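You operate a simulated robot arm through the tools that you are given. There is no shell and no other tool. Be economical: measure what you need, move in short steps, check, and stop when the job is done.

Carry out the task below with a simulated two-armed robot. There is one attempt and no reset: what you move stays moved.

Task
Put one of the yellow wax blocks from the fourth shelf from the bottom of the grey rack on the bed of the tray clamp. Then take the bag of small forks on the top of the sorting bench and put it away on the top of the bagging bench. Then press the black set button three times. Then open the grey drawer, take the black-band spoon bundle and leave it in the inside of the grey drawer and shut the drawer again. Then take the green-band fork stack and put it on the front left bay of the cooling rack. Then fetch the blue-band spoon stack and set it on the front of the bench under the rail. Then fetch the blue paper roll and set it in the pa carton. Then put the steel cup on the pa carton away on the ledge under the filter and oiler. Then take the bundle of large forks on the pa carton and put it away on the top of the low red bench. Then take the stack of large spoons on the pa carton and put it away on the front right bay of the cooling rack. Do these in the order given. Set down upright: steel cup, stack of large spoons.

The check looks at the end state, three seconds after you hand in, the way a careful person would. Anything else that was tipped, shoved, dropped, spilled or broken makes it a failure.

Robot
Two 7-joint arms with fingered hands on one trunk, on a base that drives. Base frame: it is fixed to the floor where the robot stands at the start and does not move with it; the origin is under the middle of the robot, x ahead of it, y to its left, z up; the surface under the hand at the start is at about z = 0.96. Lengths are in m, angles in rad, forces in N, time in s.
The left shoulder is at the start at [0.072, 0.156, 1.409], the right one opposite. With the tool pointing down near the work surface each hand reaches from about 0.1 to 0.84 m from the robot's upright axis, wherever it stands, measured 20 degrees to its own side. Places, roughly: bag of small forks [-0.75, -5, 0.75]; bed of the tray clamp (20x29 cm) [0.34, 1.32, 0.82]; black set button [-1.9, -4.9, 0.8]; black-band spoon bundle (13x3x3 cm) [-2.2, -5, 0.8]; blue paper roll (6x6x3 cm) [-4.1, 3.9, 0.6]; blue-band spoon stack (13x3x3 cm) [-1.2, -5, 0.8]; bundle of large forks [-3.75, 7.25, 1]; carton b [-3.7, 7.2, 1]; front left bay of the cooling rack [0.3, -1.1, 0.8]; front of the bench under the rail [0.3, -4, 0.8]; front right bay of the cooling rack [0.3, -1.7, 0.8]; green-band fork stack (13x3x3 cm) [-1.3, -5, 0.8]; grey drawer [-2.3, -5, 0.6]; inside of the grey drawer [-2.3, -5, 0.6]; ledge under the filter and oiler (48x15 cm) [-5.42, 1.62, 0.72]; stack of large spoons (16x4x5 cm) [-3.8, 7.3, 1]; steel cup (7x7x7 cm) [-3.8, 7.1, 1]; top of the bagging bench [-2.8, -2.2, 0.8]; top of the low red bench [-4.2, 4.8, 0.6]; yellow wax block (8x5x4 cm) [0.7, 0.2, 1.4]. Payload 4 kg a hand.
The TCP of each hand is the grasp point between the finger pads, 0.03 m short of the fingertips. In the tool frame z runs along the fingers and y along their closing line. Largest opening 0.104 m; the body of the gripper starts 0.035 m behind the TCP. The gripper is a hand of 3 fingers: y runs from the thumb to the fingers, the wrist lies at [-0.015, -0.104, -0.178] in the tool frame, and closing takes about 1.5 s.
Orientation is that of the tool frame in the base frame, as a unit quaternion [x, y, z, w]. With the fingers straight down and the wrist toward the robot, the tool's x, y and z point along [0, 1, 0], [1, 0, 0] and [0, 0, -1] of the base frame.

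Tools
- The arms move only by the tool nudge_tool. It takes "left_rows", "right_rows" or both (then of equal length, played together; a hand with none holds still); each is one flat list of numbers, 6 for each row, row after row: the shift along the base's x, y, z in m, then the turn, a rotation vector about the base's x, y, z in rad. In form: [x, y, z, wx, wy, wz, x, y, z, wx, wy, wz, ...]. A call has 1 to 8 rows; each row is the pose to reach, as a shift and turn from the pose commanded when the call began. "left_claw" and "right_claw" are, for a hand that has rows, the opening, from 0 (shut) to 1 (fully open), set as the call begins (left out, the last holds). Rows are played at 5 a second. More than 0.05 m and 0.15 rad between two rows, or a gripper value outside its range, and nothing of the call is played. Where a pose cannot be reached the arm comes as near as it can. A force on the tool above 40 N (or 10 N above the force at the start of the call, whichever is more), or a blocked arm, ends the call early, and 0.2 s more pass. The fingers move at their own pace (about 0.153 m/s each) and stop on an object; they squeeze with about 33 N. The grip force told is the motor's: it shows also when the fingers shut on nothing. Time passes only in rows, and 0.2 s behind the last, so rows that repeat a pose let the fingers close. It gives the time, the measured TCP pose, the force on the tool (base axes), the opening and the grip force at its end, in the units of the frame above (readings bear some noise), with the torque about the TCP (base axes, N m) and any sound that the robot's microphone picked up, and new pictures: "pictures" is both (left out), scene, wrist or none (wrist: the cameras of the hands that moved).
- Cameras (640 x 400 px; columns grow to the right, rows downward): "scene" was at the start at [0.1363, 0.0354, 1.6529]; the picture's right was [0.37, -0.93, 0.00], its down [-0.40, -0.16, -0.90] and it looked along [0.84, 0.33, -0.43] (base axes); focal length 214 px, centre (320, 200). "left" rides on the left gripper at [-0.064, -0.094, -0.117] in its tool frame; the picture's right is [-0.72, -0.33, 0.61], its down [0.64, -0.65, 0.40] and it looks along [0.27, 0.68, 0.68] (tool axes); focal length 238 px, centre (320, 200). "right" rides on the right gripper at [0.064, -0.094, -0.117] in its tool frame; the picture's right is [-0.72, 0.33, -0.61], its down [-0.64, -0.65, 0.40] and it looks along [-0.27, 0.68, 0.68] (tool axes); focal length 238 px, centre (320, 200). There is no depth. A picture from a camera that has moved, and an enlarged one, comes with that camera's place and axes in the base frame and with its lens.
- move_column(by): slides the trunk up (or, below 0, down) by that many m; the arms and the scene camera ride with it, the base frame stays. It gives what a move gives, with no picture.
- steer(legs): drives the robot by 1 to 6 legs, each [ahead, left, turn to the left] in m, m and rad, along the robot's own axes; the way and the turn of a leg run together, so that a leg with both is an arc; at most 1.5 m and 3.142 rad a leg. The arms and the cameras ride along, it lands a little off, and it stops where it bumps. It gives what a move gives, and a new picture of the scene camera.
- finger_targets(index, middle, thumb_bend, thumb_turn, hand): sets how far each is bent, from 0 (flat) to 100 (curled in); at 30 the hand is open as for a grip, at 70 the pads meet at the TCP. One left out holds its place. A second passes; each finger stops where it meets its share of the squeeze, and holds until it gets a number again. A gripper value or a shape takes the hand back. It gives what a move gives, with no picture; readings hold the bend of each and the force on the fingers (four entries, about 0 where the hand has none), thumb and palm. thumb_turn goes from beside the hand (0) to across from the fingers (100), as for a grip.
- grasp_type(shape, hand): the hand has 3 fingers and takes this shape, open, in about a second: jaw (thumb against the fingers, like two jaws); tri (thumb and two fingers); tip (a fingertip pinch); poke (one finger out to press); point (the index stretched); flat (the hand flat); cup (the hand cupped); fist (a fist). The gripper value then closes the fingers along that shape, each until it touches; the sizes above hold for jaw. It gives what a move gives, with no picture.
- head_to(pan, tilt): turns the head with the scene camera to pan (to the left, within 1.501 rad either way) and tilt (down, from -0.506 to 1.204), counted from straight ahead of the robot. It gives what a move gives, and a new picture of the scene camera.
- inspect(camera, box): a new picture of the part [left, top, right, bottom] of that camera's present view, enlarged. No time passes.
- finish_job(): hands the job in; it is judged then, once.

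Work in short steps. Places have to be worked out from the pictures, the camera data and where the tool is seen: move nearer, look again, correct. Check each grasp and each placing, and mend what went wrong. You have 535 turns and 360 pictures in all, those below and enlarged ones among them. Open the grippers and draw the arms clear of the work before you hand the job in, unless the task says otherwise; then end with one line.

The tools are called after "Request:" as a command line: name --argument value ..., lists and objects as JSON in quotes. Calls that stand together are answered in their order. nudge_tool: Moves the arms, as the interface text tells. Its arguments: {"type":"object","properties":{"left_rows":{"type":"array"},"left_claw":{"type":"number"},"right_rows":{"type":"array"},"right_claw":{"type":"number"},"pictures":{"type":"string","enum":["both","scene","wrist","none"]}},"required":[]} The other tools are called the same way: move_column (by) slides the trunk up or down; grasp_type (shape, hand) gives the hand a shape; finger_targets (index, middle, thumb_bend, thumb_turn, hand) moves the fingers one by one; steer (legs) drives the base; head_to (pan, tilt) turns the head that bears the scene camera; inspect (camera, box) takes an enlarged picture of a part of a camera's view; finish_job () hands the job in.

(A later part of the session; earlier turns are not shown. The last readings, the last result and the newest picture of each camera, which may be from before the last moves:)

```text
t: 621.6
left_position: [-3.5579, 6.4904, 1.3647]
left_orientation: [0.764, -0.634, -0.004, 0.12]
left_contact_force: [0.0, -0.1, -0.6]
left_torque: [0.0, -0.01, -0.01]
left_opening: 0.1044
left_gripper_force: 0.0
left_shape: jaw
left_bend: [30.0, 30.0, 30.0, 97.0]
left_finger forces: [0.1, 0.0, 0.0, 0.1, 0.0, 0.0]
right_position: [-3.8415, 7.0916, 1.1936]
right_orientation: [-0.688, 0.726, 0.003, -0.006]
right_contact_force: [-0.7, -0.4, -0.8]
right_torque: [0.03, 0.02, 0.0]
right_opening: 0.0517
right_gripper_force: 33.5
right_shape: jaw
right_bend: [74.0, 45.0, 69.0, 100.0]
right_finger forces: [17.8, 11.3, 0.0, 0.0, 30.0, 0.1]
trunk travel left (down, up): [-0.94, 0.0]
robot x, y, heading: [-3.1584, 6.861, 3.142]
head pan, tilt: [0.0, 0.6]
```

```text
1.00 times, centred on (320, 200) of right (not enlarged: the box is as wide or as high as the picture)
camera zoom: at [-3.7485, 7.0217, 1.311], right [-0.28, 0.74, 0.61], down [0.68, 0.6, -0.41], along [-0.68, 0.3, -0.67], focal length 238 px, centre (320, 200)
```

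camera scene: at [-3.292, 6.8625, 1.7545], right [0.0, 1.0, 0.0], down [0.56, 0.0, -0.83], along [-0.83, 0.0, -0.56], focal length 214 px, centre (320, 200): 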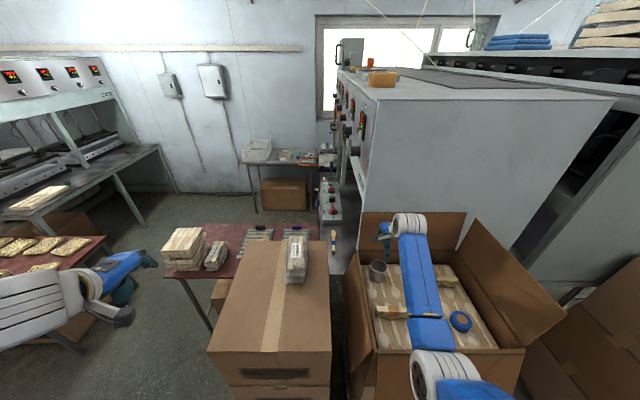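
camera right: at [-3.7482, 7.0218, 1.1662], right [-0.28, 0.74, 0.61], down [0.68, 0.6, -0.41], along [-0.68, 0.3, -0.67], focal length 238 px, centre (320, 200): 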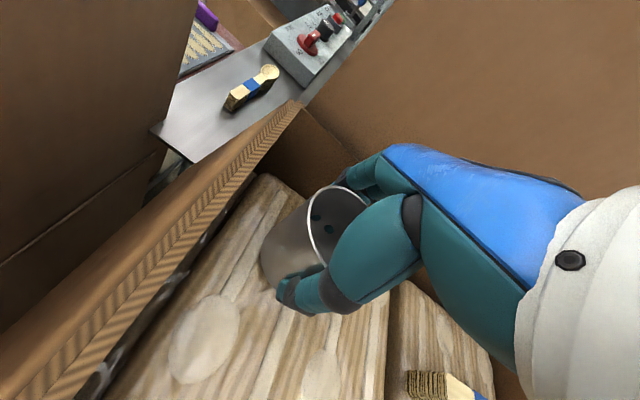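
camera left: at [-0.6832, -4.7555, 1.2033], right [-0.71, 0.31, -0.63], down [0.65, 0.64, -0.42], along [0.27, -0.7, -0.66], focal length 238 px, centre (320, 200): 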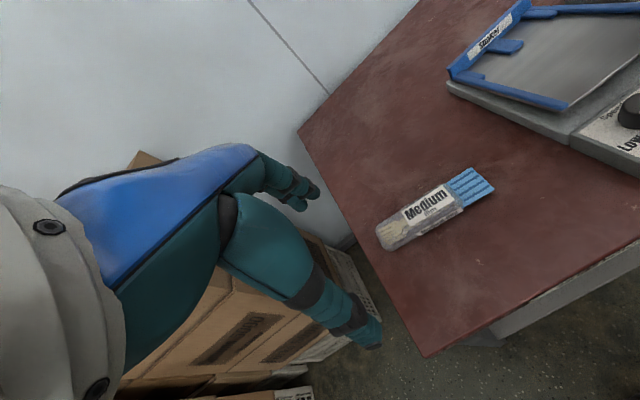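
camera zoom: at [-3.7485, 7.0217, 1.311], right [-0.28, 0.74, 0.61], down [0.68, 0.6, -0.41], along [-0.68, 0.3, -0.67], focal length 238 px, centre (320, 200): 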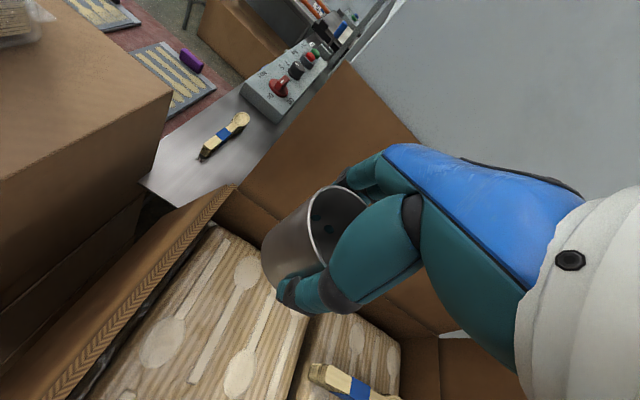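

The cup is held upright. I back out, turn south, and drive back down the aisle.

Request:
steer --legs '[[-0.38, 0, 0], [0, 0, 1.571], [1.2, -0.14, 0]]'

Request:
head_to --pan 0.0 --tilt 0.45

```text
t: 633.5
left_position: [-2.5382, 5.2702, 1.365]
left_orientation: [0.988, 0.094, 0.082, 0.089]
left_contact_force: [0.2, -0.1, -0.8]
left_torque: [0.0, -0.02, 0.04]
left_opening: 0.1039
left_gripper_force: 0.0
left_shape: jaw
left_bend: [30.0, 30.0, 30.0, 97.0]
left_finger forces: [0.0, 0.0, 0.1, 0.0, 0.0, 0.1]
right_position: [-3.1359, 4.9862, 1.1954]
right_orientation: [1.0, -0.023, 0.002, 0.006]
right_contact_force: [-0.4, 0.1, 0.1]
right_torque: [0.05, 0.01, 0.01]
right_opening: 0.0513
right_gripper_force: 33.2
right_shape: jaw
right_bend: [74.0, 45.0, 70.0, 100.0]
right_finger forces: [18.0, 11.0, 0.0, 0.0, 29.4, 0.1]
trunk travel left (down, up): [-0.94, 0.0]
robot x, y, heading: [-2.9153, 5.6688, -1.564]
head pan, tilt: [0.0, 0.6]
camera scene: at [-2.9115, 5.528, 1.7539], right [-1.0, -0.01, 0.0], down [0.0, 0.57, -0.82], along [0.0, -0.82, -0.57], focal length 214 px, centre (320, 200)
```

scene: 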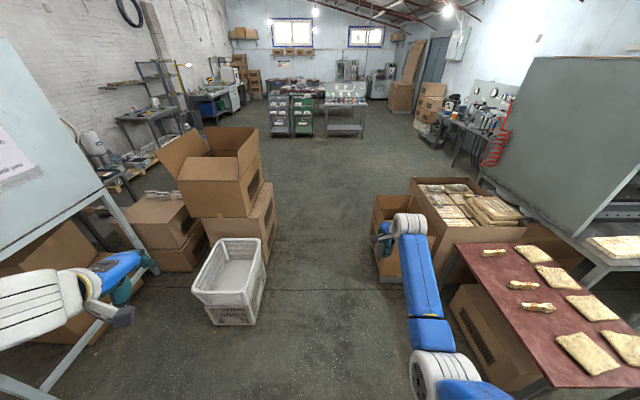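

```text
t: 634.2
left_position: [-2.5359, 5.2692, 1.3653]
left_orientation: [0.988, 0.097, 0.084, 0.09]
left_contact_force: [-0.2, -0.5, 0.6]
left_torque: [-0.01, 0.0, 0.01]
left_opening: 0.104
left_gripper_force: 0.0
left_shape: jaw
left_bend: [30.0, 30.0, 30.0, 97.0]
left_finger forces: [0.0, 0.0, 0.0, 0.1, 0.1, 0.0]
right_position: [-3.1371, 4.9857, 1.195]
right_orientation: [1.0, -0.024, 0.001, 0.007]
right_contact_force: [-0.5, -0.1, -1.0]
right_torque: [-0.02, 0.05, -0.02]
right_opening: 0.0509
right_gripper_force: 33.2
right_shape: jaw
right_bend: [74.0, 45.0, 70.0, 100.0]
right_finger forces: [17.9, 11.3, 0.0, 0.0, 29.4, 0.0]
trunk travel left (down, up): [-0.94, 0.0]
robot x, y, heading: [-2.9165, 5.6685, -1.565]
head pan, tilt: [0.0, 0.45]
camera scene: at [-2.9117, 5.523, 1.7673], right [-1.0, -0.01, 0.0], down [0.0, 0.44, -0.9], along [0.0, -0.9, -0.44], focal length 214 px, centre (320, 200)
```

scene: 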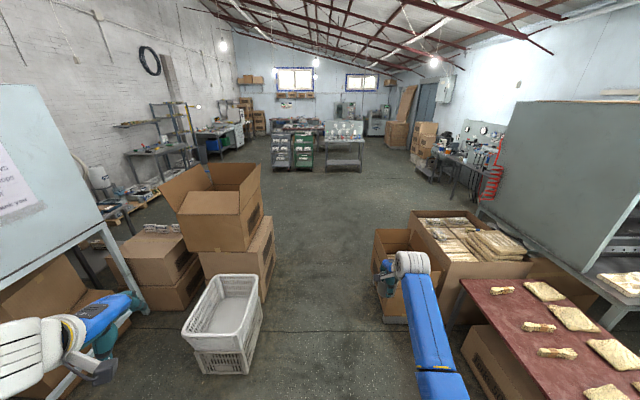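

The aisle is clear and I'm centred. I drive through, then turn west toward the ledge under the filter and oiler.

Request:
steer --legs '[[1.45, 0, 0], [1.45, 0, 0], [0, 0, -1.575], [0.6, 0.7, 0], [0.6, 0.65, 0]]'

```text
t: 660.7
left_position: [-4.5702, 1.1011, 1.366]
left_orientation: [0.755, -0.644, -0.006, 0.123]
left_contact_force: [0.6, -0.1, 0.5]
left_torque: [-0.01, 0.06, -0.01]
left_opening: 0.1039
left_gripper_force: 0.1
left_shape: jaw
left_bend: [30.0, 30.0, 30.0, 97.0]
left_finger forces: [0.0, 0.0, 0.0, 0.2, 0.0, 0.0]
right_position: [-4.8328, 1.709, 1.1953]
right_orientation: [-0.678, 0.735, 0.003, -0.007]
right_contact_force: [-0.8, 0.2, -1.4]
right_torque: [0.03, 0.0, 0.01]
right_opening: 0.0505
right_gripper_force: 32.5
right_shape: jaw
right_bend: [74.0, 45.0, 70.0, 100.0]
right_finger forces: [18.0, 11.2, 0.0, 0.1, 28.9, 0.0]
trunk travel left (down, up): [-0.94, 0.0]
robot x, y, heading: [-4.1565, 1.4603, 3.111]
head pan, tilt: [0.0, 0.45]
camera scene: at [-4.3038, 1.4663, 1.7675], right [0.03, 1.0, 0.0], down [0.44, -0.01, -0.9], along [-0.9, 0.03, -0.44], focal length 214 px, centre (320, 200)
```

scene: 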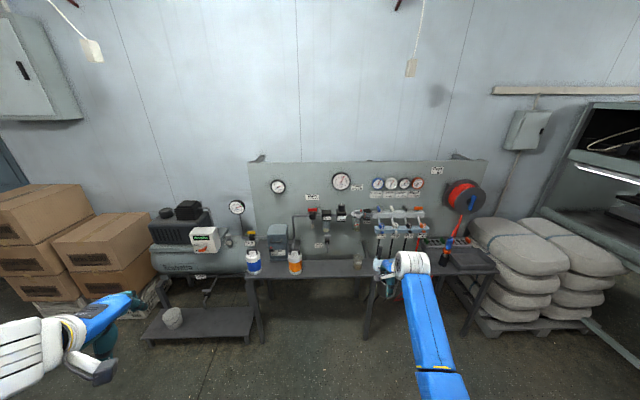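

Request:
inspect --camera "scene" --box '[235, 160, 505, 300]'

```text
2.37 times, centred on (370, 230) of scene
camera zoom: at [-4.3038, 1.4663, 1.7675], right [0.03, 1.0, 0.0], down [0.44, -0.01, -0.9], along [-0.9, 0.03, -0.44], focal length 508 px, centre (202, 129)
```

zoom: 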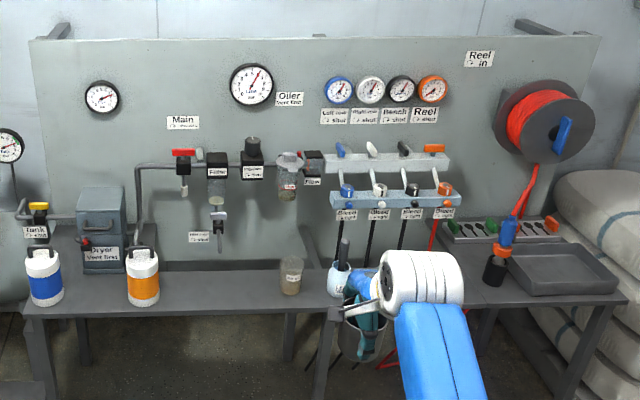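

The ledge has free room between the drain valve (y≈1.57) and the small jar (y≈1.78). I aim for (-5.415, 1.655), lowering first so I pass under the oiler.

Request:
steer --legs '[[0.25, 0.03, 0.031]]'

Request:
move_column --by -0.33

Request:
inspect --camera "scene" --box '[230, 120, 490, 290]'

```text
t: 662.5
left_position: [-4.802, 1.0595, 1.3678]
left_orientation: [0.766, -0.63, -0.006, 0.125]
left_contact_force: [0.2, 0.0, -0.8]
left_torque: [-0.04, 0.04, -0.04]
left_opening: 0.1042
left_gripper_force: 0.1
left_shape: jaw
left_bend: [30.0, 30.0, 30.0, 97.0]
left_finger forces: [0.0, 0.0, 0.1, 0.0, 0.0, 0.0]
right_position: [-5.0821, 1.6634, 1.1982]
right_orientation: [-0.688, 0.726, 0.005, -0.009]
right_contact_force: [1.0, -0.4, -0.9]
right_torque: [-0.01, 0.0, 0.02]
right_opening: 0.0505
right_gripper_force: 33.0
right_shape: jaw
right_bend: [74.0, 45.0, 70.0, 100.0]
right_finger forces: [18.1, 11.1, 0.1, 0.1, 29.0, 0.0]
trunk travel left (down, up): [-0.94, 0.0]
robot x, y, heading: [-4.4039, 1.4348, 3.142]
head pan, tilt: [0.0, 0.45]
camera scene: at [-4.5462, 1.435, 1.7681], right [0.0, 1.0, 0.0], down [0.43, 0.0, -0.9], along [-0.9, 0.0, -0.43], focal length 214 px, centre (320, 200)
```

scene: 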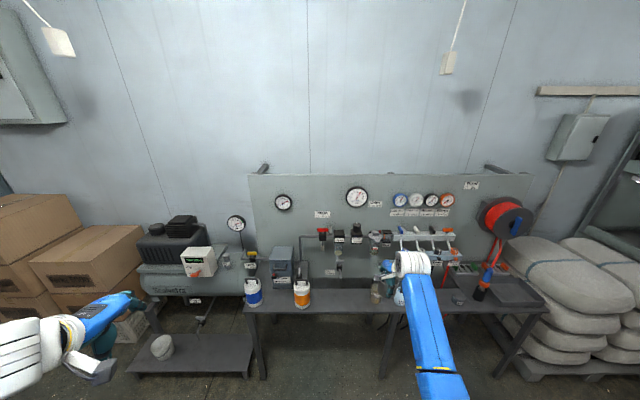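

```text
t: 665.7
left_position: [-4.8082, 1.0569, 1.0368]
left_orientation: [0.768, -0.628, -0.004, 0.125]
left_contact_force: [-0.6, 0.2, -0.2]
left_torque: [-0.01, -0.03, 0.03]
left_opening: 0.1039
left_gripper_force: 0.1
left_shape: jaw
left_bend: [30.0, 30.0, 30.0, 97.0]
left_finger forces: [0.0, 0.0, 0.0, 0.0, 0.0, 0.0]
right_position: [-5.0867, 1.6626, 0.8656]
right_orientation: [-0.688, 0.726, 0.002, -0.007]
right_contact_force: [-0.2, -0.2, -0.6]
right_torque: [0.0, -0.02, -0.02]
right_opening: 0.0505
right_gripper_force: 33.4
right_shape: jaw
right_bend: [74.0, 45.0, 70.0, 100.0]
right_finger forces: [18.0, 11.2, 0.0, 0.0, 29.0, 0.0]
trunk travel left (down, up): [-0.61, 0.33]
robot x, y, heading: [-4.4058, 1.435, 3.145]
head pan, tilt: [0.0, 0.45]
```

```text
2.35 times, centred on (360, 205) of scene
camera zoom: at [-4.5545, 1.4335, 1.4373], right [0.0, 1.0, 0.0], down [0.44, 0.0, -0.9], along [-0.9, 0.0, -0.44], focal length 505 px, centre (226, 188)
```

zoom: 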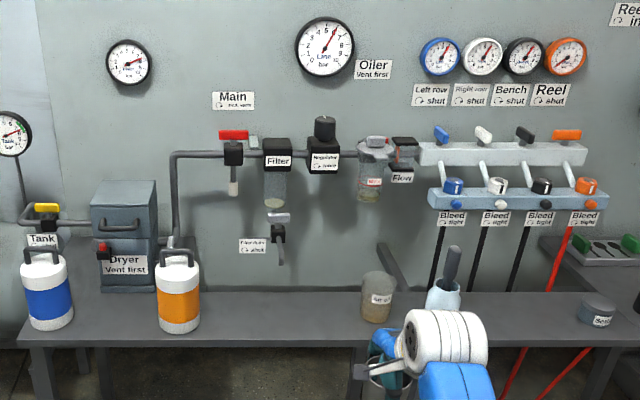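

The ledge runs x≈-5.315 to -5.48; the jar is at y≈1.75, the valve at 1.545. I move in to (-5.395, 1.635).

Request:
steer --legs '[[0.15, 0.028, 0], [0.155, 0, 0]]'

Request:
nudge_tool --right_rows '[0, 0, 0, 0, 0, 0, 0, 0, 0, 0, 0, 0, 0, 0, 0, 0, 0, 0, 0, 0, 0, 0, 0, 0]' --pictures "both"

```text
t: 668.1
left_position: [-5.1104, 1.0306, 1.0365]
left_orientation: [0.767, -0.629, -0.005, 0.125]
left_contact_force: [0.2, 0.1, -0.9]
left_torque: [-0.01, 0.02, -0.01]
left_opening: 0.104
left_gripper_force: 0.0
left_shape: jaw
left_bend: [30.0, 30.0, 30.0, 97.0]
left_finger forces: [0.0, 0.0, 0.0, 0.0, 0.0, 0.0]
right_position: [-5.3905, 1.6353, 0.8658]
right_orientation: [-0.687, 0.726, 0.005, -0.007]
right_contact_force: [0.6, 0.5, -1.0]
right_torque: [-0.01, -0.01, 0.0]
right_opening: 0.0504
right_gripper_force: 32.6
right_shape: jaw
right_bend: [74.0, 45.0, 70.0, 100.0]
right_finger forces: [18.0, 11.0, 0.0, 0.0, 29.1, 0.0]
trunk travel left (down, up): [-0.61, 0.33]
robot x, y, heading: [-4.71, 1.41, 3.139]
head pan, tilt: [0.0, 0.45]
camera scene: at [-4.8559, 1.405, 1.4377], right [0.0, 1.0, 0.0], down [0.43, 0.0, -0.9], along [-0.9, 0.0, -0.43], focal length 214 px, centre (320, 200)
```

scene: 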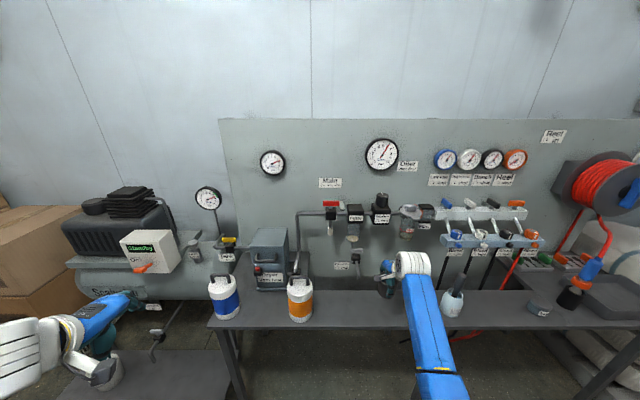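

```text
t: 669.1
left_position: [-5.1112, 1.0288, 1.0372]
left_orientation: [0.768, -0.628, -0.005, 0.126]
left_contact_force: [0.0, 0.4, -0.7]
left_torque: [0.0, 0.01, 0.01]
left_opening: 0.1043
left_gripper_force: 0.0
left_shape: jaw
left_bend: [30.0, 30.0, 30.0, 97.0]
left_finger forces: [0.0, 0.0, 0.0, 0.1, 0.0, 0.0]
right_position: [-5.3903, 1.6355, 0.8658]
right_orientation: [-0.687, 0.726, 0.004, -0.007]
right_contact_force: [0.4, -1.1, -0.6]
right_torque: [0.0, -0.03, 0.01]
right_opening: 0.0504
right_gripper_force: 33.2
right_shape: jaw
right_bend: [74.0, 45.0, 70.0, 100.0]
right_finger forces: [18.0, 11.2, 0.0, 0.0, 29.0, 0.0]
trunk travel left (down, up): [-0.61, 0.33]
robot x, y, heading: [-4.7124, 1.4086, 3.137]
head pan, tilt: [0.0, 0.45]
camera scene: at [-4.859, 1.4057, 1.4373], right [0.0, 1.0, 0.0], down [0.44, 0.0, -0.9], along [-0.9, 0.0, -0.44], focal length 214 px, centre (320, 200)
camera right: at [-5.2991, 1.5669, 0.9824], right [-0.28, 0.74, 0.61], down [0.68, 0.6, -0.42], along [-0.68, 0.3, -0.67], focal length 238 px, centre (320, 200)
```

scene: 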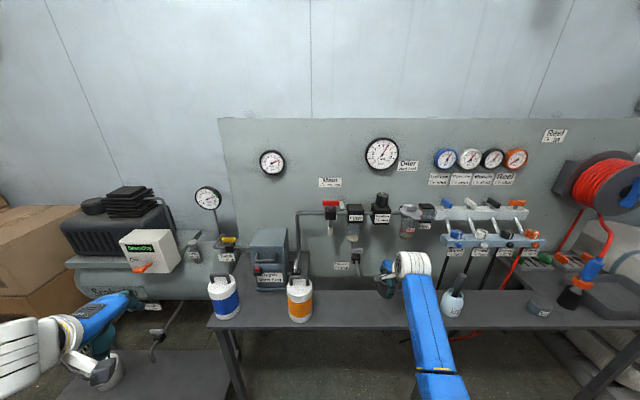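
right: 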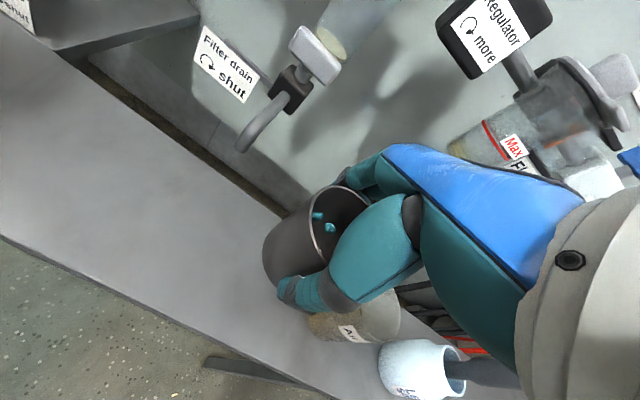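

Well placed over the ledge. I lower with the trunk, then feel for contact.

Request:
move_column --by -0.075

Request:
nudge_tool --right_rows '[0, 0, -0.005, 0, 0, 0, 0, 0, -0.01, 0, 0, 0]' --pictures "none"

Request:
nudge_tool --right_rows '[0, 0, -0.004, 0, 0, 0, 0, 0, -0.008, 0, 0, 0]' --pictures "wrist"

```text
t: 670.2
left_position: [-5.1117, 1.0291, 0.9618]
left_orientation: [0.768, -0.628, -0.004, 0.125]
left_contact_force: [0.4, -0.5, -0.5]
left_torque: [0.01, 0.0, 0.03]
left_opening: 0.1041
left_gripper_force: 0.0
left_shape: jaw
left_bend: [30.0, 30.0, 30.0, 97.0]
left_finger forces: [0.0, 0.0, 0.0, 0.1, 0.0, 0.0]
right_position: [-5.3907, 1.6352, 0.7897]
right_orientation: [-0.688, 0.726, 0.004, -0.007]
right_contact_force: [-0.3, -0.6, 0.3]
right_torque: [0.01, 0.0, -0.02]
right_opening: 0.0506
right_gripper_force: 32.9
right_shape: jaw
right_bend: [74.0, 45.0, 70.0, 100.0]
right_finger forces: [17.9, 11.1, 0.1, 0.1, 29.0, 0.1]
trunk travel left (down, up): [-0.535, 0.405]
robot x, y, heading: [-4.7131, 1.4061, 3.14]
head pan, tilt: [0.0, 0.45]
```

```text
t: 670.8
left_position: [-5.1121, 1.0296, 0.963]
left_orientation: [0.768, -0.628, -0.004, 0.125]
left_contact_force: [0.6, 0.0, -0.4]
left_torque: [0.0, 0.0, -0.03]
left_opening: 0.104
left_gripper_force: 0.1
left_shape: jaw
left_bend: [30.0, 30.0, 30.0, 97.0]
left_finger forces: [0.0, 0.0, 0.0, 0.1, 0.0, 0.0]
right_position: [-5.3903, 1.6355, 0.7806]
right_orientation: [-0.688, 0.726, 0.003, -0.006]
right_contact_force: [0.6, -1.0, -0.5]
right_torque: [-0.01, -0.02, -0.02]
right_opening: 0.0504
right_gripper_force: 33.3
right_shape: jaw
right_bend: [74.0, 45.0, 70.0, 100.0]
right_finger forces: [18.0, 11.2, 0.1, 0.0, 28.9, 0.0]
trunk travel left (down, up): [-0.535, 0.405]
robot x, y, heading: [-4.7118, 1.4073, 3.14]
head pan, tilt: [0.0, 0.45]
```

```text
t: 671.4
left_position: [-5.1129, 1.0296, 0.9616]
left_orientation: [0.768, -0.628, -0.004, 0.124]
left_contact_force: [-0.9, 0.1, 0.0]
left_torque: [-0.02, 0.02, -0.01]
left_opening: 0.1039
left_gripper_force: 0.1
left_shape: jaw
left_bend: [30.0, 30.0, 30.0, 97.0]
left_finger forces: [0.0, 0.0, 0.1, 0.0, 0.0, 0.0]
right_position: [-5.3905, 1.6368, 0.7713]
right_orientation: [-0.688, 0.725, 0.004, -0.007]
right_contact_force: [-0.6, 0.2, -1.4]
right_torque: [0.01, -0.01, -0.01]
right_opening: 0.0505
right_gripper_force: 33.0
right_shape: jaw
right_bend: [74.0, 45.0, 70.0, 100.0]
right_finger forces: [18.0, 11.3, 0.0, 0.1, 28.9, 0.0]
trunk travel left (down, up): [-0.535, 0.405]
robot x, y, heading: [-4.7111, 1.4067, 3.14]
head pan, tilt: [0.0, 0.45]
camera right: at [-5.299, 1.5673, 0.8889], right [-0.28, 0.74, 0.61], down [0.68, 0.6, -0.42], along [-0.68, 0.3, -0.67], focal length 238 px, centre (320, 200)
```

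right: 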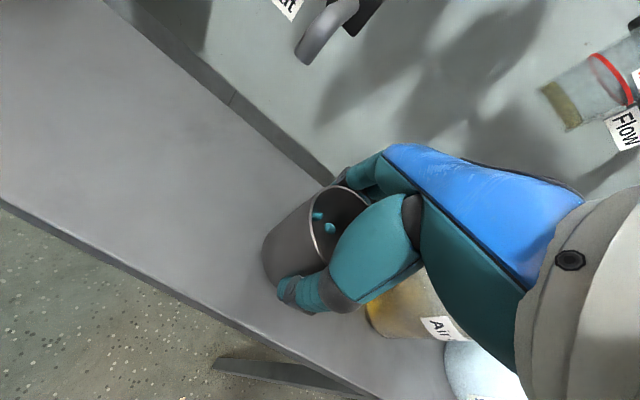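

No contact yet; I continue down a few mm at a time.

Request:
nudge_tool --right_rows '[0, 0, -0.004, 0, 0, 0, 0, 0, -0.008, 0, 0, 0]' --pictures "none"

Request:
nudge_tool --right_rows '[0, 0, -0.003, 0, 0, 0, 0, 0, -0.006, 0, 0, 0]' --pictures "none"

```text
t: 672.0
left_position: [-5.1113, 1.0281, 0.962]
left_orientation: [0.768, -0.628, -0.005, 0.125]
left_contact_force: [0.4, 0.0, 0.6]
left_torque: [0.02, -0.01, 0.01]
left_opening: 0.1042
left_gripper_force: 0.0
left_shape: jaw
left_bend: [30.0, 30.0, 30.0, 97.0]
left_finger forces: [0.0, 0.1, 0.0, 0.1, 0.0, 0.1]
right_position: [-5.3903, 1.6354, 0.7664]
right_orientation: [-0.688, 0.726, 0.006, -0.009]
right_contact_force: [-0.6, -0.2, 4.7]
right_torque: [0.0, -0.04, -0.04]
right_opening: 0.0506
right_gripper_force: 33.1
right_shape: jaw
right_bend: [74.0, 45.0, 70.0, 100.0]
right_finger forces: [18.6, 11.8, 0.0, 0.0, 29.7, 0.1]
trunk travel left (down, up): [-0.535, 0.405]
robot x, y, heading: [-4.7125, 1.406, 3.139]
head pan, tilt: [0.0, 0.45]
```

```text
t: 672.6
left_position: [-5.1084, 1.0295, 0.9621]
left_orientation: [0.767, -0.629, -0.006, 0.124]
left_contact_force: [0.1, -0.4, 0.5]
left_torque: [0.0, 0.0, 0.02]
left_opening: 0.1039
left_gripper_force: 0.0
left_shape: jaw
left_bend: [30.0, 30.0, 30.0, 97.0]
left_finger forces: [0.0, 0.0, 0.1, 0.0, 0.0, 0.0]
right_position: [-5.3907, 1.6356, 0.7629]
right_orientation: [-0.687, 0.727, 0.009, -0.01]
right_contact_force: [-2.9, 0.3, 24.1]
right_torque: [0.11, -0.04, -0.06]
right_opening: 0.0513
right_gripper_force: 33.0
right_shape: jaw
right_bend: [74.0, 45.0, 71.0, 100.0]
right_finger forces: [20.5, 13.5, 0.1, 0.0, 31.6, 0.0]
trunk travel left (down, up): [-0.535, 0.405]
robot x, y, heading: [-4.7114, 1.4066, 3.139]
head pan, tilt: [0.0, 0.45]
```

The cup stands on the ledge. I ease off 3 mm, open gently, and raise the hand vertically.

Request:
nudge_tool --right_rows '[0, 0, 0.003, 0, 0, 0, 0, 0, 0.004, 0, 0, 0]' --pictures "none"

Request:
nudge_tool --right_rows '[0, 0, 0, 0, 0, 0, 0, 0, 0, 0, 0, 0, 0, 0, 0, 0, 0, 0, 0, 0, 0, 0, 0, 0]' --right_claw 0.9 --pictures "none"

Request:
move_column --by 0.11

Request:
inspect --camera "right" --box '[0, 0, 640, 400]'

```text
t: 673.2
left_position: [-5.1122, 1.0289, 0.9616]
left_orientation: [0.767, -0.629, -0.006, 0.125]
left_contact_force: [0.1, -0.3, 0.0]
left_torque: [-0.03, 0.0, 0.03]
left_opening: 0.1041
left_gripper_force: 0.1
left_shape: jaw
left_bend: [30.0, 30.0, 30.0, 97.0]
left_finger forces: [0.0, 0.0, 0.0, 0.0, 0.0, 0.0]
right_position: [-5.3901, 1.6364, 0.7649]
right_orientation: [-0.688, 0.726, 0.005, -0.008]
right_contact_force: [-5.7, 0.7, 19.3]
right_torque: [0.02, 0.17, 0.01]
right_opening: 0.0516
right_gripper_force: 32.9
right_shape: jaw
right_bend: [74.0, 45.0, 71.0, 100.0]
right_finger forces: [21.4, 13.8, 0.0, 0.0, 30.4, 0.0]
trunk travel left (down, up): [-0.535, 0.405]
robot x, y, heading: [-4.7115, 1.4034, 3.137]
head pan, tilt: [0.0, 0.45]
```

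```text
t: 674.2
left_position: [-5.1125, 1.0289, 0.9606]
left_orientation: [0.768, -0.628, -0.005, 0.124]
left_contact_force: [0.2, -0.6, -0.4]
left_torque: [-0.04, 0.0, 0.0]
left_opening: 0.1039
left_gripper_force: 0.2
left_shape: jaw
left_bend: [30.0, 30.0, 30.0, 97.0]
left_finger forces: [0.1, 0.0, 0.1, 0.0, 0.1, 0.0]
right_position: [-5.3895, 1.6354, 0.7616]
right_orientation: [-0.688, 0.726, 0.003, -0.005]
right_contact_force: [-0.1, -0.2, -0.4]
right_torque: [0.02, 0.0, -0.02]
right_opening: 0.0935
right_gripper_force: 0.1
right_shape: jaw
right_bend: [29.0, 32.0, 36.0, 98.0]
right_finger forces: [0.0, 0.2, 0.1, 0.0, 0.0, 0.0]
trunk travel left (down, up): [-0.535, 0.405]
robot x, y, heading: [-4.7181, 1.4114, 3.138]
head pan, tilt: [0.0, 0.45]
```

```text
t: 675.7
left_position: [-5.1119, 1.0294, 1.0715]
left_orientation: [0.768, -0.628, -0.005, 0.124]
left_contact_force: [-0.8, -0.4, 0.2]
left_torque: [-0.02, 0.0, 0.03]
left_opening: 0.1037
left_gripper_force: 0.0
left_shape: jaw
left_bend: [30.0, 30.0, 30.0, 97.0]
left_finger forces: [0.0, 0.1, 0.1, 0.0, 0.1, 0.1]
right_position: [-5.3901, 1.6365, 0.8722]
right_orientation: [-0.688, 0.725, 0.004, -0.007]
right_contact_force: [0.1, -0.7, 0.1]
right_torque: [0.0, -0.02, -0.01]
right_opening: 0.0935
right_gripper_force: 0.1
right_shape: jaw
right_bend: [29.0, 32.0, 36.0, 98.0]
right_finger forces: [0.1, 0.0, 0.1, 0.1, 0.0, 0.0]
trunk travel left (down, up): [-0.645, 0.295]
robot x, y, heading: [-4.7126, 1.4038, 3.14]
head pan, tilt: [0.0, 0.45]
```

```text
1.00 times, centred on (320, 200) of right (not enlarged: the box is as wide or as high as the picture)
camera zoom: at [-5.2994, 1.5672, 0.9891], right [-0.28, 0.74, 0.61], down [0.68, 0.6, -0.42], along [-0.68, 0.3, -0.67], focal length 238 px, centre (320, 200)
```

zoom: 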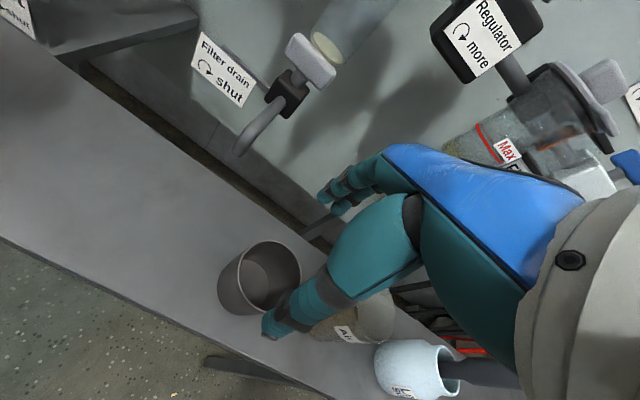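

The cup stands upright on the ledge. I back off, raise the trunk, and return toward the aisle.

Request:
steer --legs '[[-0.42, 0, 0], [0, 0, -1.571], [0.7, -0.7, 0], [0.65, -0.65, 0]]'

Request:
move_column --by 0.295

```text
t: 691.2
left_position: [-3.3214, 3.1571, 1.0714]
left_orientation: [-0.097, 0.988, 0.091, -0.084]
left_contact_force: [-0.3, -0.3, -0.1]
left_torque: [0.02, -0.03, -0.03]
left_opening: 0.1041
left_gripper_force: 0.1
left_shape: jaw
left_bend: [30.0, 30.0, 30.0, 97.0]
left_finger forces: [0.0, 0.0, 0.1, 0.0, 0.0, 0.0]
right_position: [-2.7141, 3.435, 0.8733]
right_orientation: [0.028, 1.0, 0.008, -0.002]
right_contact_force: [0.8, 0.3, -0.5]
right_torque: [0.01, 0.01, -0.01]
right_opening: 0.0933
right_gripper_force: 0.1
right_shape: jaw
right_bend: [29.0, 32.0, 36.0, 98.0]
right_finger forces: [0.0, 0.1, 0.1, 0.1, 0.1, 0.0]
trunk travel left (down, up): [-0.645, 0.295]
robot x, y, heading: [-2.942, 2.7575, 1.566]
head pan, tilt: [0.0, 0.45]
camera scene: at [-2.9484, 2.9019, 1.4724], right [1.0, 0.0, 0.0], down [0.0, -0.44, -0.9], along [0.0, 0.9, -0.44], focal length 214 px, centre (320, 200)
```

scene: 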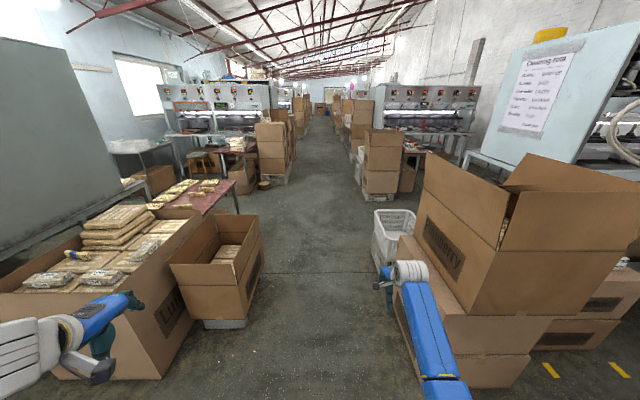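

```text
t: 694.2
left_position: [-3.3218, 3.1573, 1.3679]
left_orientation: [-0.1, 0.987, 0.092, -0.086]
left_contact_force: [-0.5, -0.7, -0.3]
left_torque: [0.01, 0.02, 0.0]
left_opening: 0.104
left_gripper_force: 0.0
left_shape: jaw
left_bend: [30.0, 30.0, 30.0, 97.0]
left_finger forces: [0.0, 0.0, 0.0, 0.1, 0.0, 0.1]
right_position: [-2.7134, 3.4359, 1.1685]
right_orientation: [0.028, 1.0, 0.008, -0.002]
right_contact_force: [0.3, -0.4, 0.1]
right_torque: [0.0, -0.01, 0.02]
right_opening: 0.0932
right_gripper_force: 0.1
right_shape: jaw
right_bend: [29.0, 32.0, 36.0, 98.0]
right_finger forces: [0.0, 0.0, 0.0, 0.0, 0.1, 0.0]
trunk travel left (down, up): [-0.94, 0.0]
robot x, y, heading: [-2.9464, 2.7584, 1.567]
head pan, tilt: [0.0, 0.45]
```

Aligned with the aisle. I drive through to the pa carton again and face it.

Request:
steer --legs '[[1.45, 0, 0.003], [1.4, 0, 0], [1.25, -0.25, 0], [0, 0, 1.571]]'

Request:
head_to --pan 0 --tilt 0.6

Request:
inspect --camera "scene" --box '[290, 160, 430, 270]'

```text
t: 717.7
left_position: [-3.1249, 6.4487, 1.367]
left_orientation: [0.773, -0.622, -0.003, 0.125]
left_contact_force: [-0.6, 1.0, -0.5]
left_torque: [-0.01, 0.01, 0.0]
left_opening: 0.1038
left_gripper_force: 0.0
left_shape: jaw
left_bend: [30.0, 30.0, 30.0, 97.0]
left_finger forces: [0.0, 0.0, 0.0, 0.1, 0.0, 0.0]
right_position: [-3.41, 7.0536, 1.167]
right_orientation: [-0.692, 0.722, 0.005, -0.007]
right_contact_force: [-0.1, -0.2, 0.4]
right_torque: [-0.02, -0.02, -0.02]
right_opening: 0.0935
right_gripper_force: 0.1
right_shape: jaw
right_bend: [29.0, 32.0, 36.0, 98.0]
right_finger forces: [0.0, 0.0, 0.0, 0.0, 0.0, 0.0]
trunk travel left (down, up): [-0.94, 0.0]
robot x, y, heading: [-2.7314, 6.8283, -3.132]
head pan, tilt: [0.0, 0.45]
camera scene: at [-2.8763, 6.829, 1.7673], right [-0.01, 1.0, 0.0], down [0.44, 0.0, -0.9], along [-0.9, -0.01, -0.44], focal length 214 px, centre (320, 200)
```

scene: 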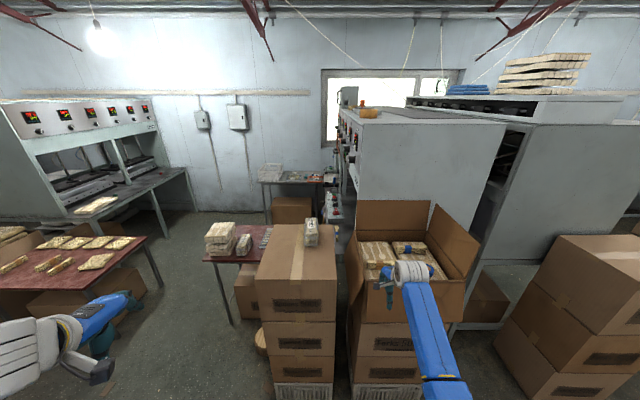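

```text
t: 718.4
left_position: [-3.1241, 6.4463, 1.3683]
left_orientation: [0.774, -0.621, -0.004, 0.126]
left_contact_force: [0.6, -0.2, 0.6]
left_torque: [0.01, 0.01, 0.02]
left_opening: 0.1042
left_gripper_force: 0.0
left_shape: jaw
left_bend: [30.0, 30.0, 30.0, 97.0]
left_finger forces: [0.1, 0.0, 0.0, 0.0, 0.1, 0.0]
right_position: [-3.4085, 7.0537, 1.1686]
right_orientation: [-0.692, 0.722, 0.004, -0.007]
right_contact_force: [-1.2, 0.8, 0.3]
right_torque: [0.0, 0.02, -0.01]
right_opening: 0.0935
right_gripper_force: 0.0
right_shape: jaw
right_bend: [29.0, 32.0, 36.0, 98.0]
right_finger forces: [0.0, 0.0, 0.0, 0.1, 0.1, 0.0]
trunk travel left (down, up): [-0.94, 0.0]
robot x, y, heading: [-2.7332, 6.8311, -3.135]
head pan, tilt: [0.0, 0.6]
camera scene: at [-2.8728, 6.8285, 1.7538], right [-0.01, 1.0, 0.0], down [0.57, 0.01, -0.82], along [-0.82, -0.01, -0.57], focal length 214 px, centre (320, 200)
```

scene: 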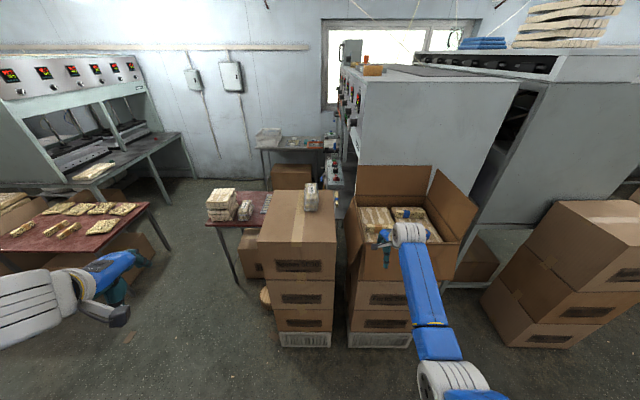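

```text
3.64 times, centred on (360, 215) of scene
camera zoom: at [-2.8728, 6.8285, 1.7538], right [-0.01, 1.0, 0.0], down [0.57, 0.01, -0.82], along [-0.82, -0.01, -0.57], focal length 780 px, centre (174, 146)
```

zoom: 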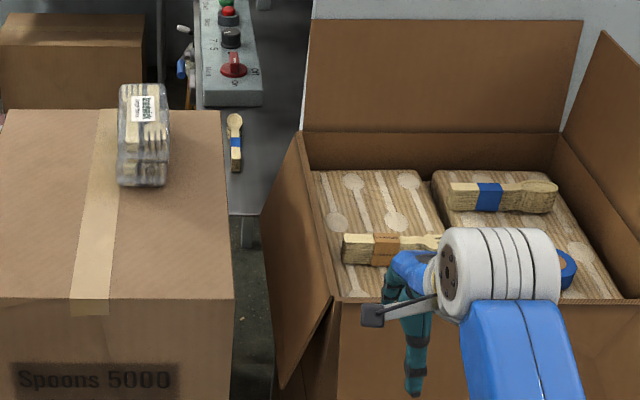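

Everything is in place. I move the hand over the orange-band fork bundle.

Request:
steer --legs '[[0.265, -0.07, 0]]'

Request:
nudge_tool --right_rows '[0, 0, 0, 0, 0, 0, 0, 0, 0, 0, 0, 0, 0, 0, 0, 0, 0, 0, 0, 0, 0, 0, 0, 0]' --right_claw 0.75 --pictures "wrist"

```text
t: 720.3
left_position: [-3.3853, 6.5123, 1.3685]
left_orientation: [0.774, -0.621, -0.006, 0.127]
left_contact_force: [-0.5, 0.0, -1.1]
left_torque: [-0.03, 0.0, 0.06]
left_opening: 0.1038
left_gripper_force: 0.0
left_shape: jaw
left_bend: [30.0, 30.0, 30.0, 97.0]
left_finger forces: [0.0, 0.0, 0.0, 0.0, 0.1, 0.0]
right_position: [-3.67, 7.1189, 1.1717]
right_orientation: [-0.691, 0.722, 0.006, -0.009]
right_contact_force: [-0.2, 0.9, -0.2]
right_torque: [-0.02, 0.02, 0.01]
right_opening: 0.0935
right_gripper_force: 0.1
right_shape: jaw
right_bend: [29.0, 32.0, 35.0, 98.0]
right_finger forces: [0.0, 0.0, 0.0, 0.0, 0.0, 0.0]
trunk travel left (down, up): [-0.94, 0.0]
robot x, y, heading: [-2.9952, 6.9008, -3.129]
head pan, tilt: [0.0, 0.6]
camera scene: at [-3.1298, 6.8948, 1.7546], right [-0.01, 1.0, 0.0], down [0.56, 0.01, -0.83], along [-0.83, -0.01, -0.56], focal length 214 px, centre (320, 200)
```

scene: 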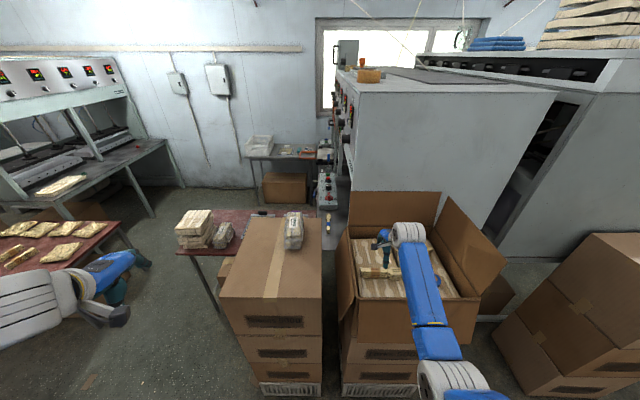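

```text
t: 721.3
left_position: [-3.3914, 6.5117, 1.3692]
left_orientation: [0.775, -0.62, -0.004, 0.126]
left_contact_force: [0.2, 0.0, 1.2]
left_torque: [0.02, -0.04, -0.01]
left_opening: 0.1038
left_gripper_force: 0.1
left_shape: jaw
left_bend: [30.0, 30.0, 30.0, 97.0]
left_finger forces: [0.0, 0.1, 0.0, 0.0, 0.1, 0.0]
right_position: [-3.6763, 7.1191, 1.1678]
right_orientation: [-0.692, 0.722, 0.004, -0.008]
right_contact_force: [0.2, -0.2, -0.6]
right_torque: [0.02, 0.0, -0.03]
right_opening: 0.0785
right_gripper_force: 0.0
right_shape: jaw
right_bend: [27.0, 35.0, 54.0, 99.0]
right_finger forces: [0.0, 0.1, 0.0, 0.1, 0.0, 0.0]
trunk travel left (down, up): [-0.94, 0.0]
robot x, y, heading: [-2.9947, 6.9026, -3.128]
head pan, tilt: [0.0, 0.6]
camera right: at [-3.5828, 7.0518, 1.285], right [-0.29, 0.74, 0.62], down [0.67, 0.61, -0.42], along [-0.68, 0.3, -0.67], focal length 238 px, centre (320, 200)
```

right: 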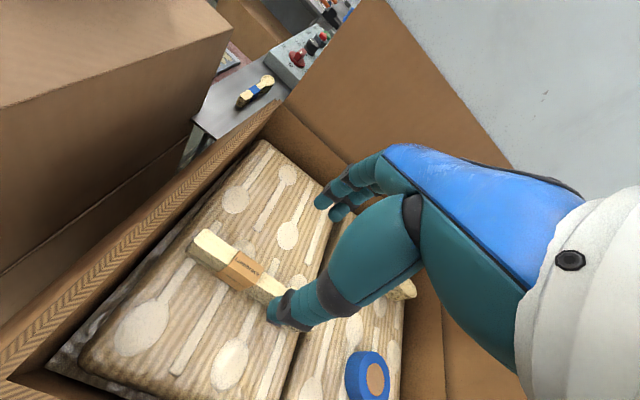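

Band at (-3.686, 7.114). I fine-tune, lower and grip.

Request:
nudge_tool --right_rows '[-0.008, -0.002, 0, 0, 0, 0, -0.008, -0.002, 0, 0, 0, 0]' --pictures "none"

Request:
move_column --by -0.137

Request:
nudge_tool --right_rows '[0, 0, 0, 0, 0, 0, 0, 0, 0, 0, 0, 0, 0, 0, 0, 0, 0, 0, 0, 0, 0, 0, 0, 0, 0, 0, 0, 0, 0, 0, 0, 0, 0, 0, 0, 0]' --right_claw 0 --pictures "wrist"

```text
t: 721.9
left_position: [-3.39, 6.5132, 1.3687]
left_orientation: [0.776, -0.619, -0.004, 0.126]
left_contact_force: [0.2, 0.4, -0.6]
left_torque: [0.05, 0.0, 0.0]
left_opening: 0.104
left_gripper_force: 0.0
left_shape: jaw
left_bend: [30.0, 30.0, 30.0, 97.0]
left_finger forces: [0.1, 0.0, 0.0, 0.1, 0.1, 0.1]
right_position: [-3.6812, 7.1192, 1.1689]
right_orientation: [-0.691, 0.722, 0.005, -0.008]
right_contact_force: [0.1, -0.7, -0.2]
right_torque: [0.0, 0.0, 0.04]
right_opening: 0.0783
right_gripper_force: 0.0
right_shape: jaw
right_bend: [27.0, 35.0, 54.0, 99.0]
right_finger forces: [0.1, 0.1, 0.1, 0.1, 0.0, 0.0]
trunk travel left (down, up): [-0.94, 0.0]
robot x, y, heading: [-2.9961, 6.8991, -3.134]
head pan, tilt: [0.0, 0.6]
```

```text
t: 723.6
left_position: [-3.3893, 6.5117, 1.2317]
left_orientation: [0.775, -0.619, -0.005, 0.128]
left_contact_force: [0.6, -0.4, 0.0]
left_torque: [0.02, 0.02, 0.03]
left_opening: 0.1042
left_gripper_force: 0.3
left_shape: jaw
left_bend: [30.0, 30.0, 30.0, 97.0]
left_finger forces: [0.1, 0.0, 0.0, 0.0, 0.0, 0.0]
right_position: [-3.6831, 7.1191, 1.0333]
right_orientation: [-0.692, 0.722, 0.006, -0.009]
right_contact_force: [-1.3, 0.5, 7.8]
right_torque: [-0.03, -0.32, -0.01]
right_opening: 0.0776
right_gripper_force: 0.1
right_shape: jaw
right_bend: [27.0, 35.0, 55.0, 99.0]
right_finger forces: [0.1, 0.0, 0.1, 0.1, 7.6, 0.0]
trunk travel left (down, up): [-0.803, 0.137]
robot x, y, heading: [-2.9955, 6.9016, -3.132]
head pan, tilt: [0.0, 0.6]
```

```text
t: 725.0
left_position: [-3.3884, 6.5128, 1.2316]
left_orientation: [0.775, -0.62, -0.006, 0.126]
left_contact_force: [-0.3, 0.3, -0.1]
left_torque: [-0.02, 0.01, 0.01]
left_opening: 0.1039
left_gripper_force: 0.1
left_shape: jaw
left_bend: [30.0, 30.0, 30.0, 97.0]
left_finger forces: [0.0, 0.1, 0.0, 0.0, 0.0, 0.0]
right_position: [-3.6818, 7.1177, 1.0339]
right_orientation: [-0.691, 0.722, 0.005, -0.009]
right_contact_force: [-2.7, -0.3, 17.1]
right_torque: [-0.03, -0.28, 0.06]
right_opening: 0.0159
right_gripper_force: 33.1
right_shape: jaw
right_bend: [70.0, 70.0, 71.0, 100.0]
right_finger forces: [21.3, 12.8, 0.0, 0.0, 38.0, 0.0]
trunk travel left (down, up): [-0.803, 0.137]
robot x, y, heading: [-2.9977, 6.901, -3.131]
head pan, tilt: [0.0, 0.6]
camera right: at [-3.5885, 7.0503, 1.1505], right [-0.28, 0.73, 0.62], down [0.67, 0.61, -0.42], along [-0.69, 0.3, -0.67], focal length 238 px, centre (320, 200)
```

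right: 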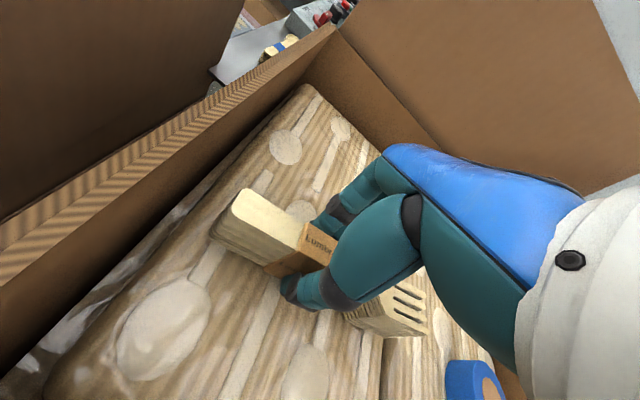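

Gripped. I lift, back out, and move south alongside to the low red bench.

Request:
move_column --by 0.137

Request:
steer --legs '[[-0.27, 0, -0.01], [0, 1.2, 0], [0.2, 0.5, 0], [0.1, 0.45, 0]]'

```text
t: 726.6
left_position: [-3.3909, 6.5113, 1.3673]
left_orientation: [0.775, -0.619, -0.005, 0.126]
left_contact_force: [0.5, -0.2, -0.3]
left_torque: [-0.01, 0.01, 0.01]
left_opening: 0.1042
left_gripper_force: 0.1
left_shape: jaw
left_bend: [30.0, 30.0, 30.0, 97.0]
left_finger forces: [0.0, 0.0, 0.0, 0.0, 0.0, 0.0]
right_position: [-3.6818, 7.1182, 1.1691]
right_orientation: [-0.692, 0.722, 0.004, -0.007]
right_contact_force: [0.5, 0.4, -0.6]
right_torque: [0.0, 0.02, 0.01]
right_opening: 0.0159
right_gripper_force: 32.9
right_shape: jaw
right_bend: [70.0, 70.0, 71.0, 100.0]
right_finger forces: [19.7, 9.7, 0.1, 0.1, 29.5, 0.1]
trunk travel left (down, up): [-0.94, 0.0]
robot x, y, heading: [-2.9972, 6.9003, -3.131]
head pan, tilt: [0.0, 0.6]
```

```text
t: 739.2
left_position: [-3.433, 4.3858, 1.3687]
left_orientation: [0.77, -0.625, -0.006, 0.127]
left_contact_force: [1.0, 0.1, 0.7]
left_torque: [0.02, -0.04, -0.02]
left_opening: 0.104
left_gripper_force: 0.1
left_shape: jaw
left_bend: [30.0, 30.0, 30.0, 97.0]
left_finger forces: [0.1, 0.0, 0.0, 0.1, 0.0, 0.0]
right_position: [-3.7163, 4.9963, 1.1685]
right_orientation: [-0.686, 0.727, 0.005, -0.007]
right_contact_force: [0.2, 0.8, -1.2]
right_torque: [0.01, 0.0, 0.01]
right_opening: 0.0157
right_gripper_force: 32.9
right_shape: jaw
right_bend: [70.0, 70.0, 71.0, 100.0]
right_finger forces: [19.7, 9.7, 0.0, 0.0, 29.5, 0.0]
trunk travel left (down, up): [-0.94, 0.0]
robot x, y, heading: [-3.0339, 4.7706, 3.134]
head pan, tilt: [0.0, 0.6]
camera scene: at [-3.1753, 4.7664, 1.7539], right [0.01, 1.0, 0.0], down [0.57, 0.0, -0.82], along [-0.82, 0.0, -0.57], focal length 214 px, centre (320, 200)
```

scene: 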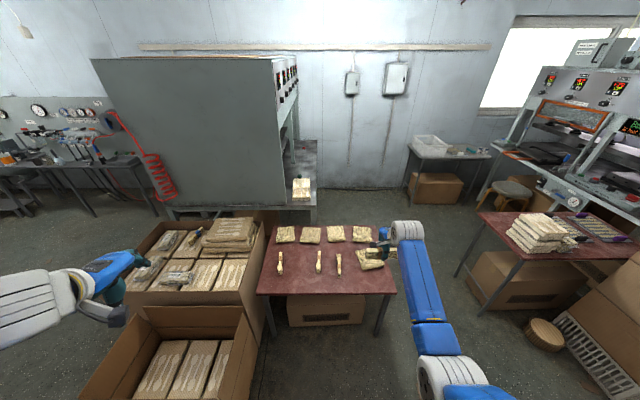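

The red bench's front strip is free. I place the forks near (-3.955, 4.96), keeping clear of the small carton on my left.

Request:
steer --legs '[[0.24, 0.035, 0.007]]'

Request:
move_column --by -0.44

Request:
inspect --camera "right" --box '[0, 0, 640, 400]'

```text
t: 741.0
left_position: [-3.6641, 4.3473, 1.3717]
left_orientation: [0.774, -0.62, -0.006, 0.128]
left_contact_force: [0.8, -0.2, 0.0]
left_torque: [-0.05, 0.03, -0.03]
left_opening: 0.1038
left_gripper_force: 0.2
left_shape: jaw
left_bend: [30.0, 30.0, 30.0, 97.0]
left_finger forces: [0.0, 0.0, 0.0, 0.0, 0.1, 0.1]
right_position: [-3.9516, 4.9577, 1.1722]
right_orientation: [-0.688, 0.725, 0.006, -0.01]
right_contact_force: [0.8, -0.4, -0.7]
right_torque: [0.0, 0.05, 0.01]
right_opening: 0.0162
right_gripper_force: 32.7
right_shape: jaw
right_bend: [70.0, 70.0, 71.0, 100.0]
right_finger forces: [19.6, 9.6, 0.0, 0.0, 29.5, 0.0]
trunk travel left (down, up): [-0.94, 0.0]
robot x, y, heading: [-3.2749, 4.7306, -3.139]
head pan, tilt: [0.0, 0.6]
camera scene: at [-3.4079, 4.7315, 1.7545], right [0.0, 1.0, 0.0], down [0.56, 0.0, -0.83], along [-0.83, 0.0, -0.56], focal length 214 px, centre (320, 200)
```

scene: 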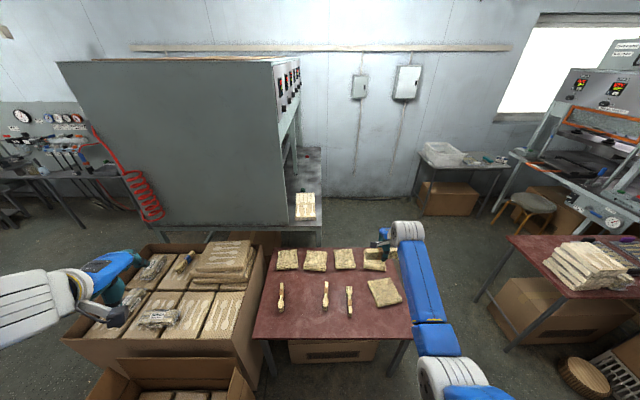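

```text
refused: -0.44 is not a number from -0.4 to 0.4
```

```text
1.00 times, centred on (320, 200) of right (not enlarged: the box is as wide or as high as the picture)
camera zoom: at [-3.8588, 4.8897, 1.2881], right [-0.28, 0.74, 0.62], down [0.68, 0.6, -0.42], along [-0.68, 0.3, -0.67], focal length 238 px, centre (320, 200)
```

zoom: 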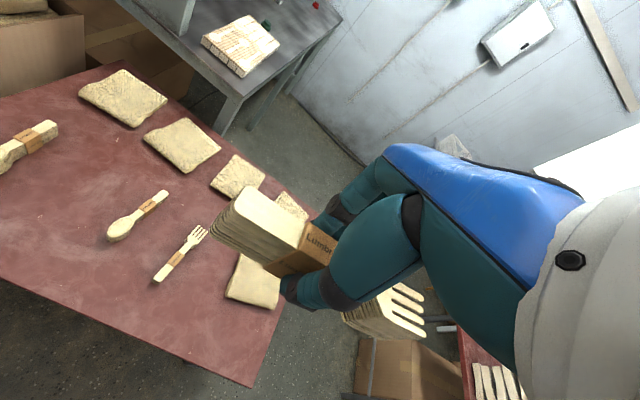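

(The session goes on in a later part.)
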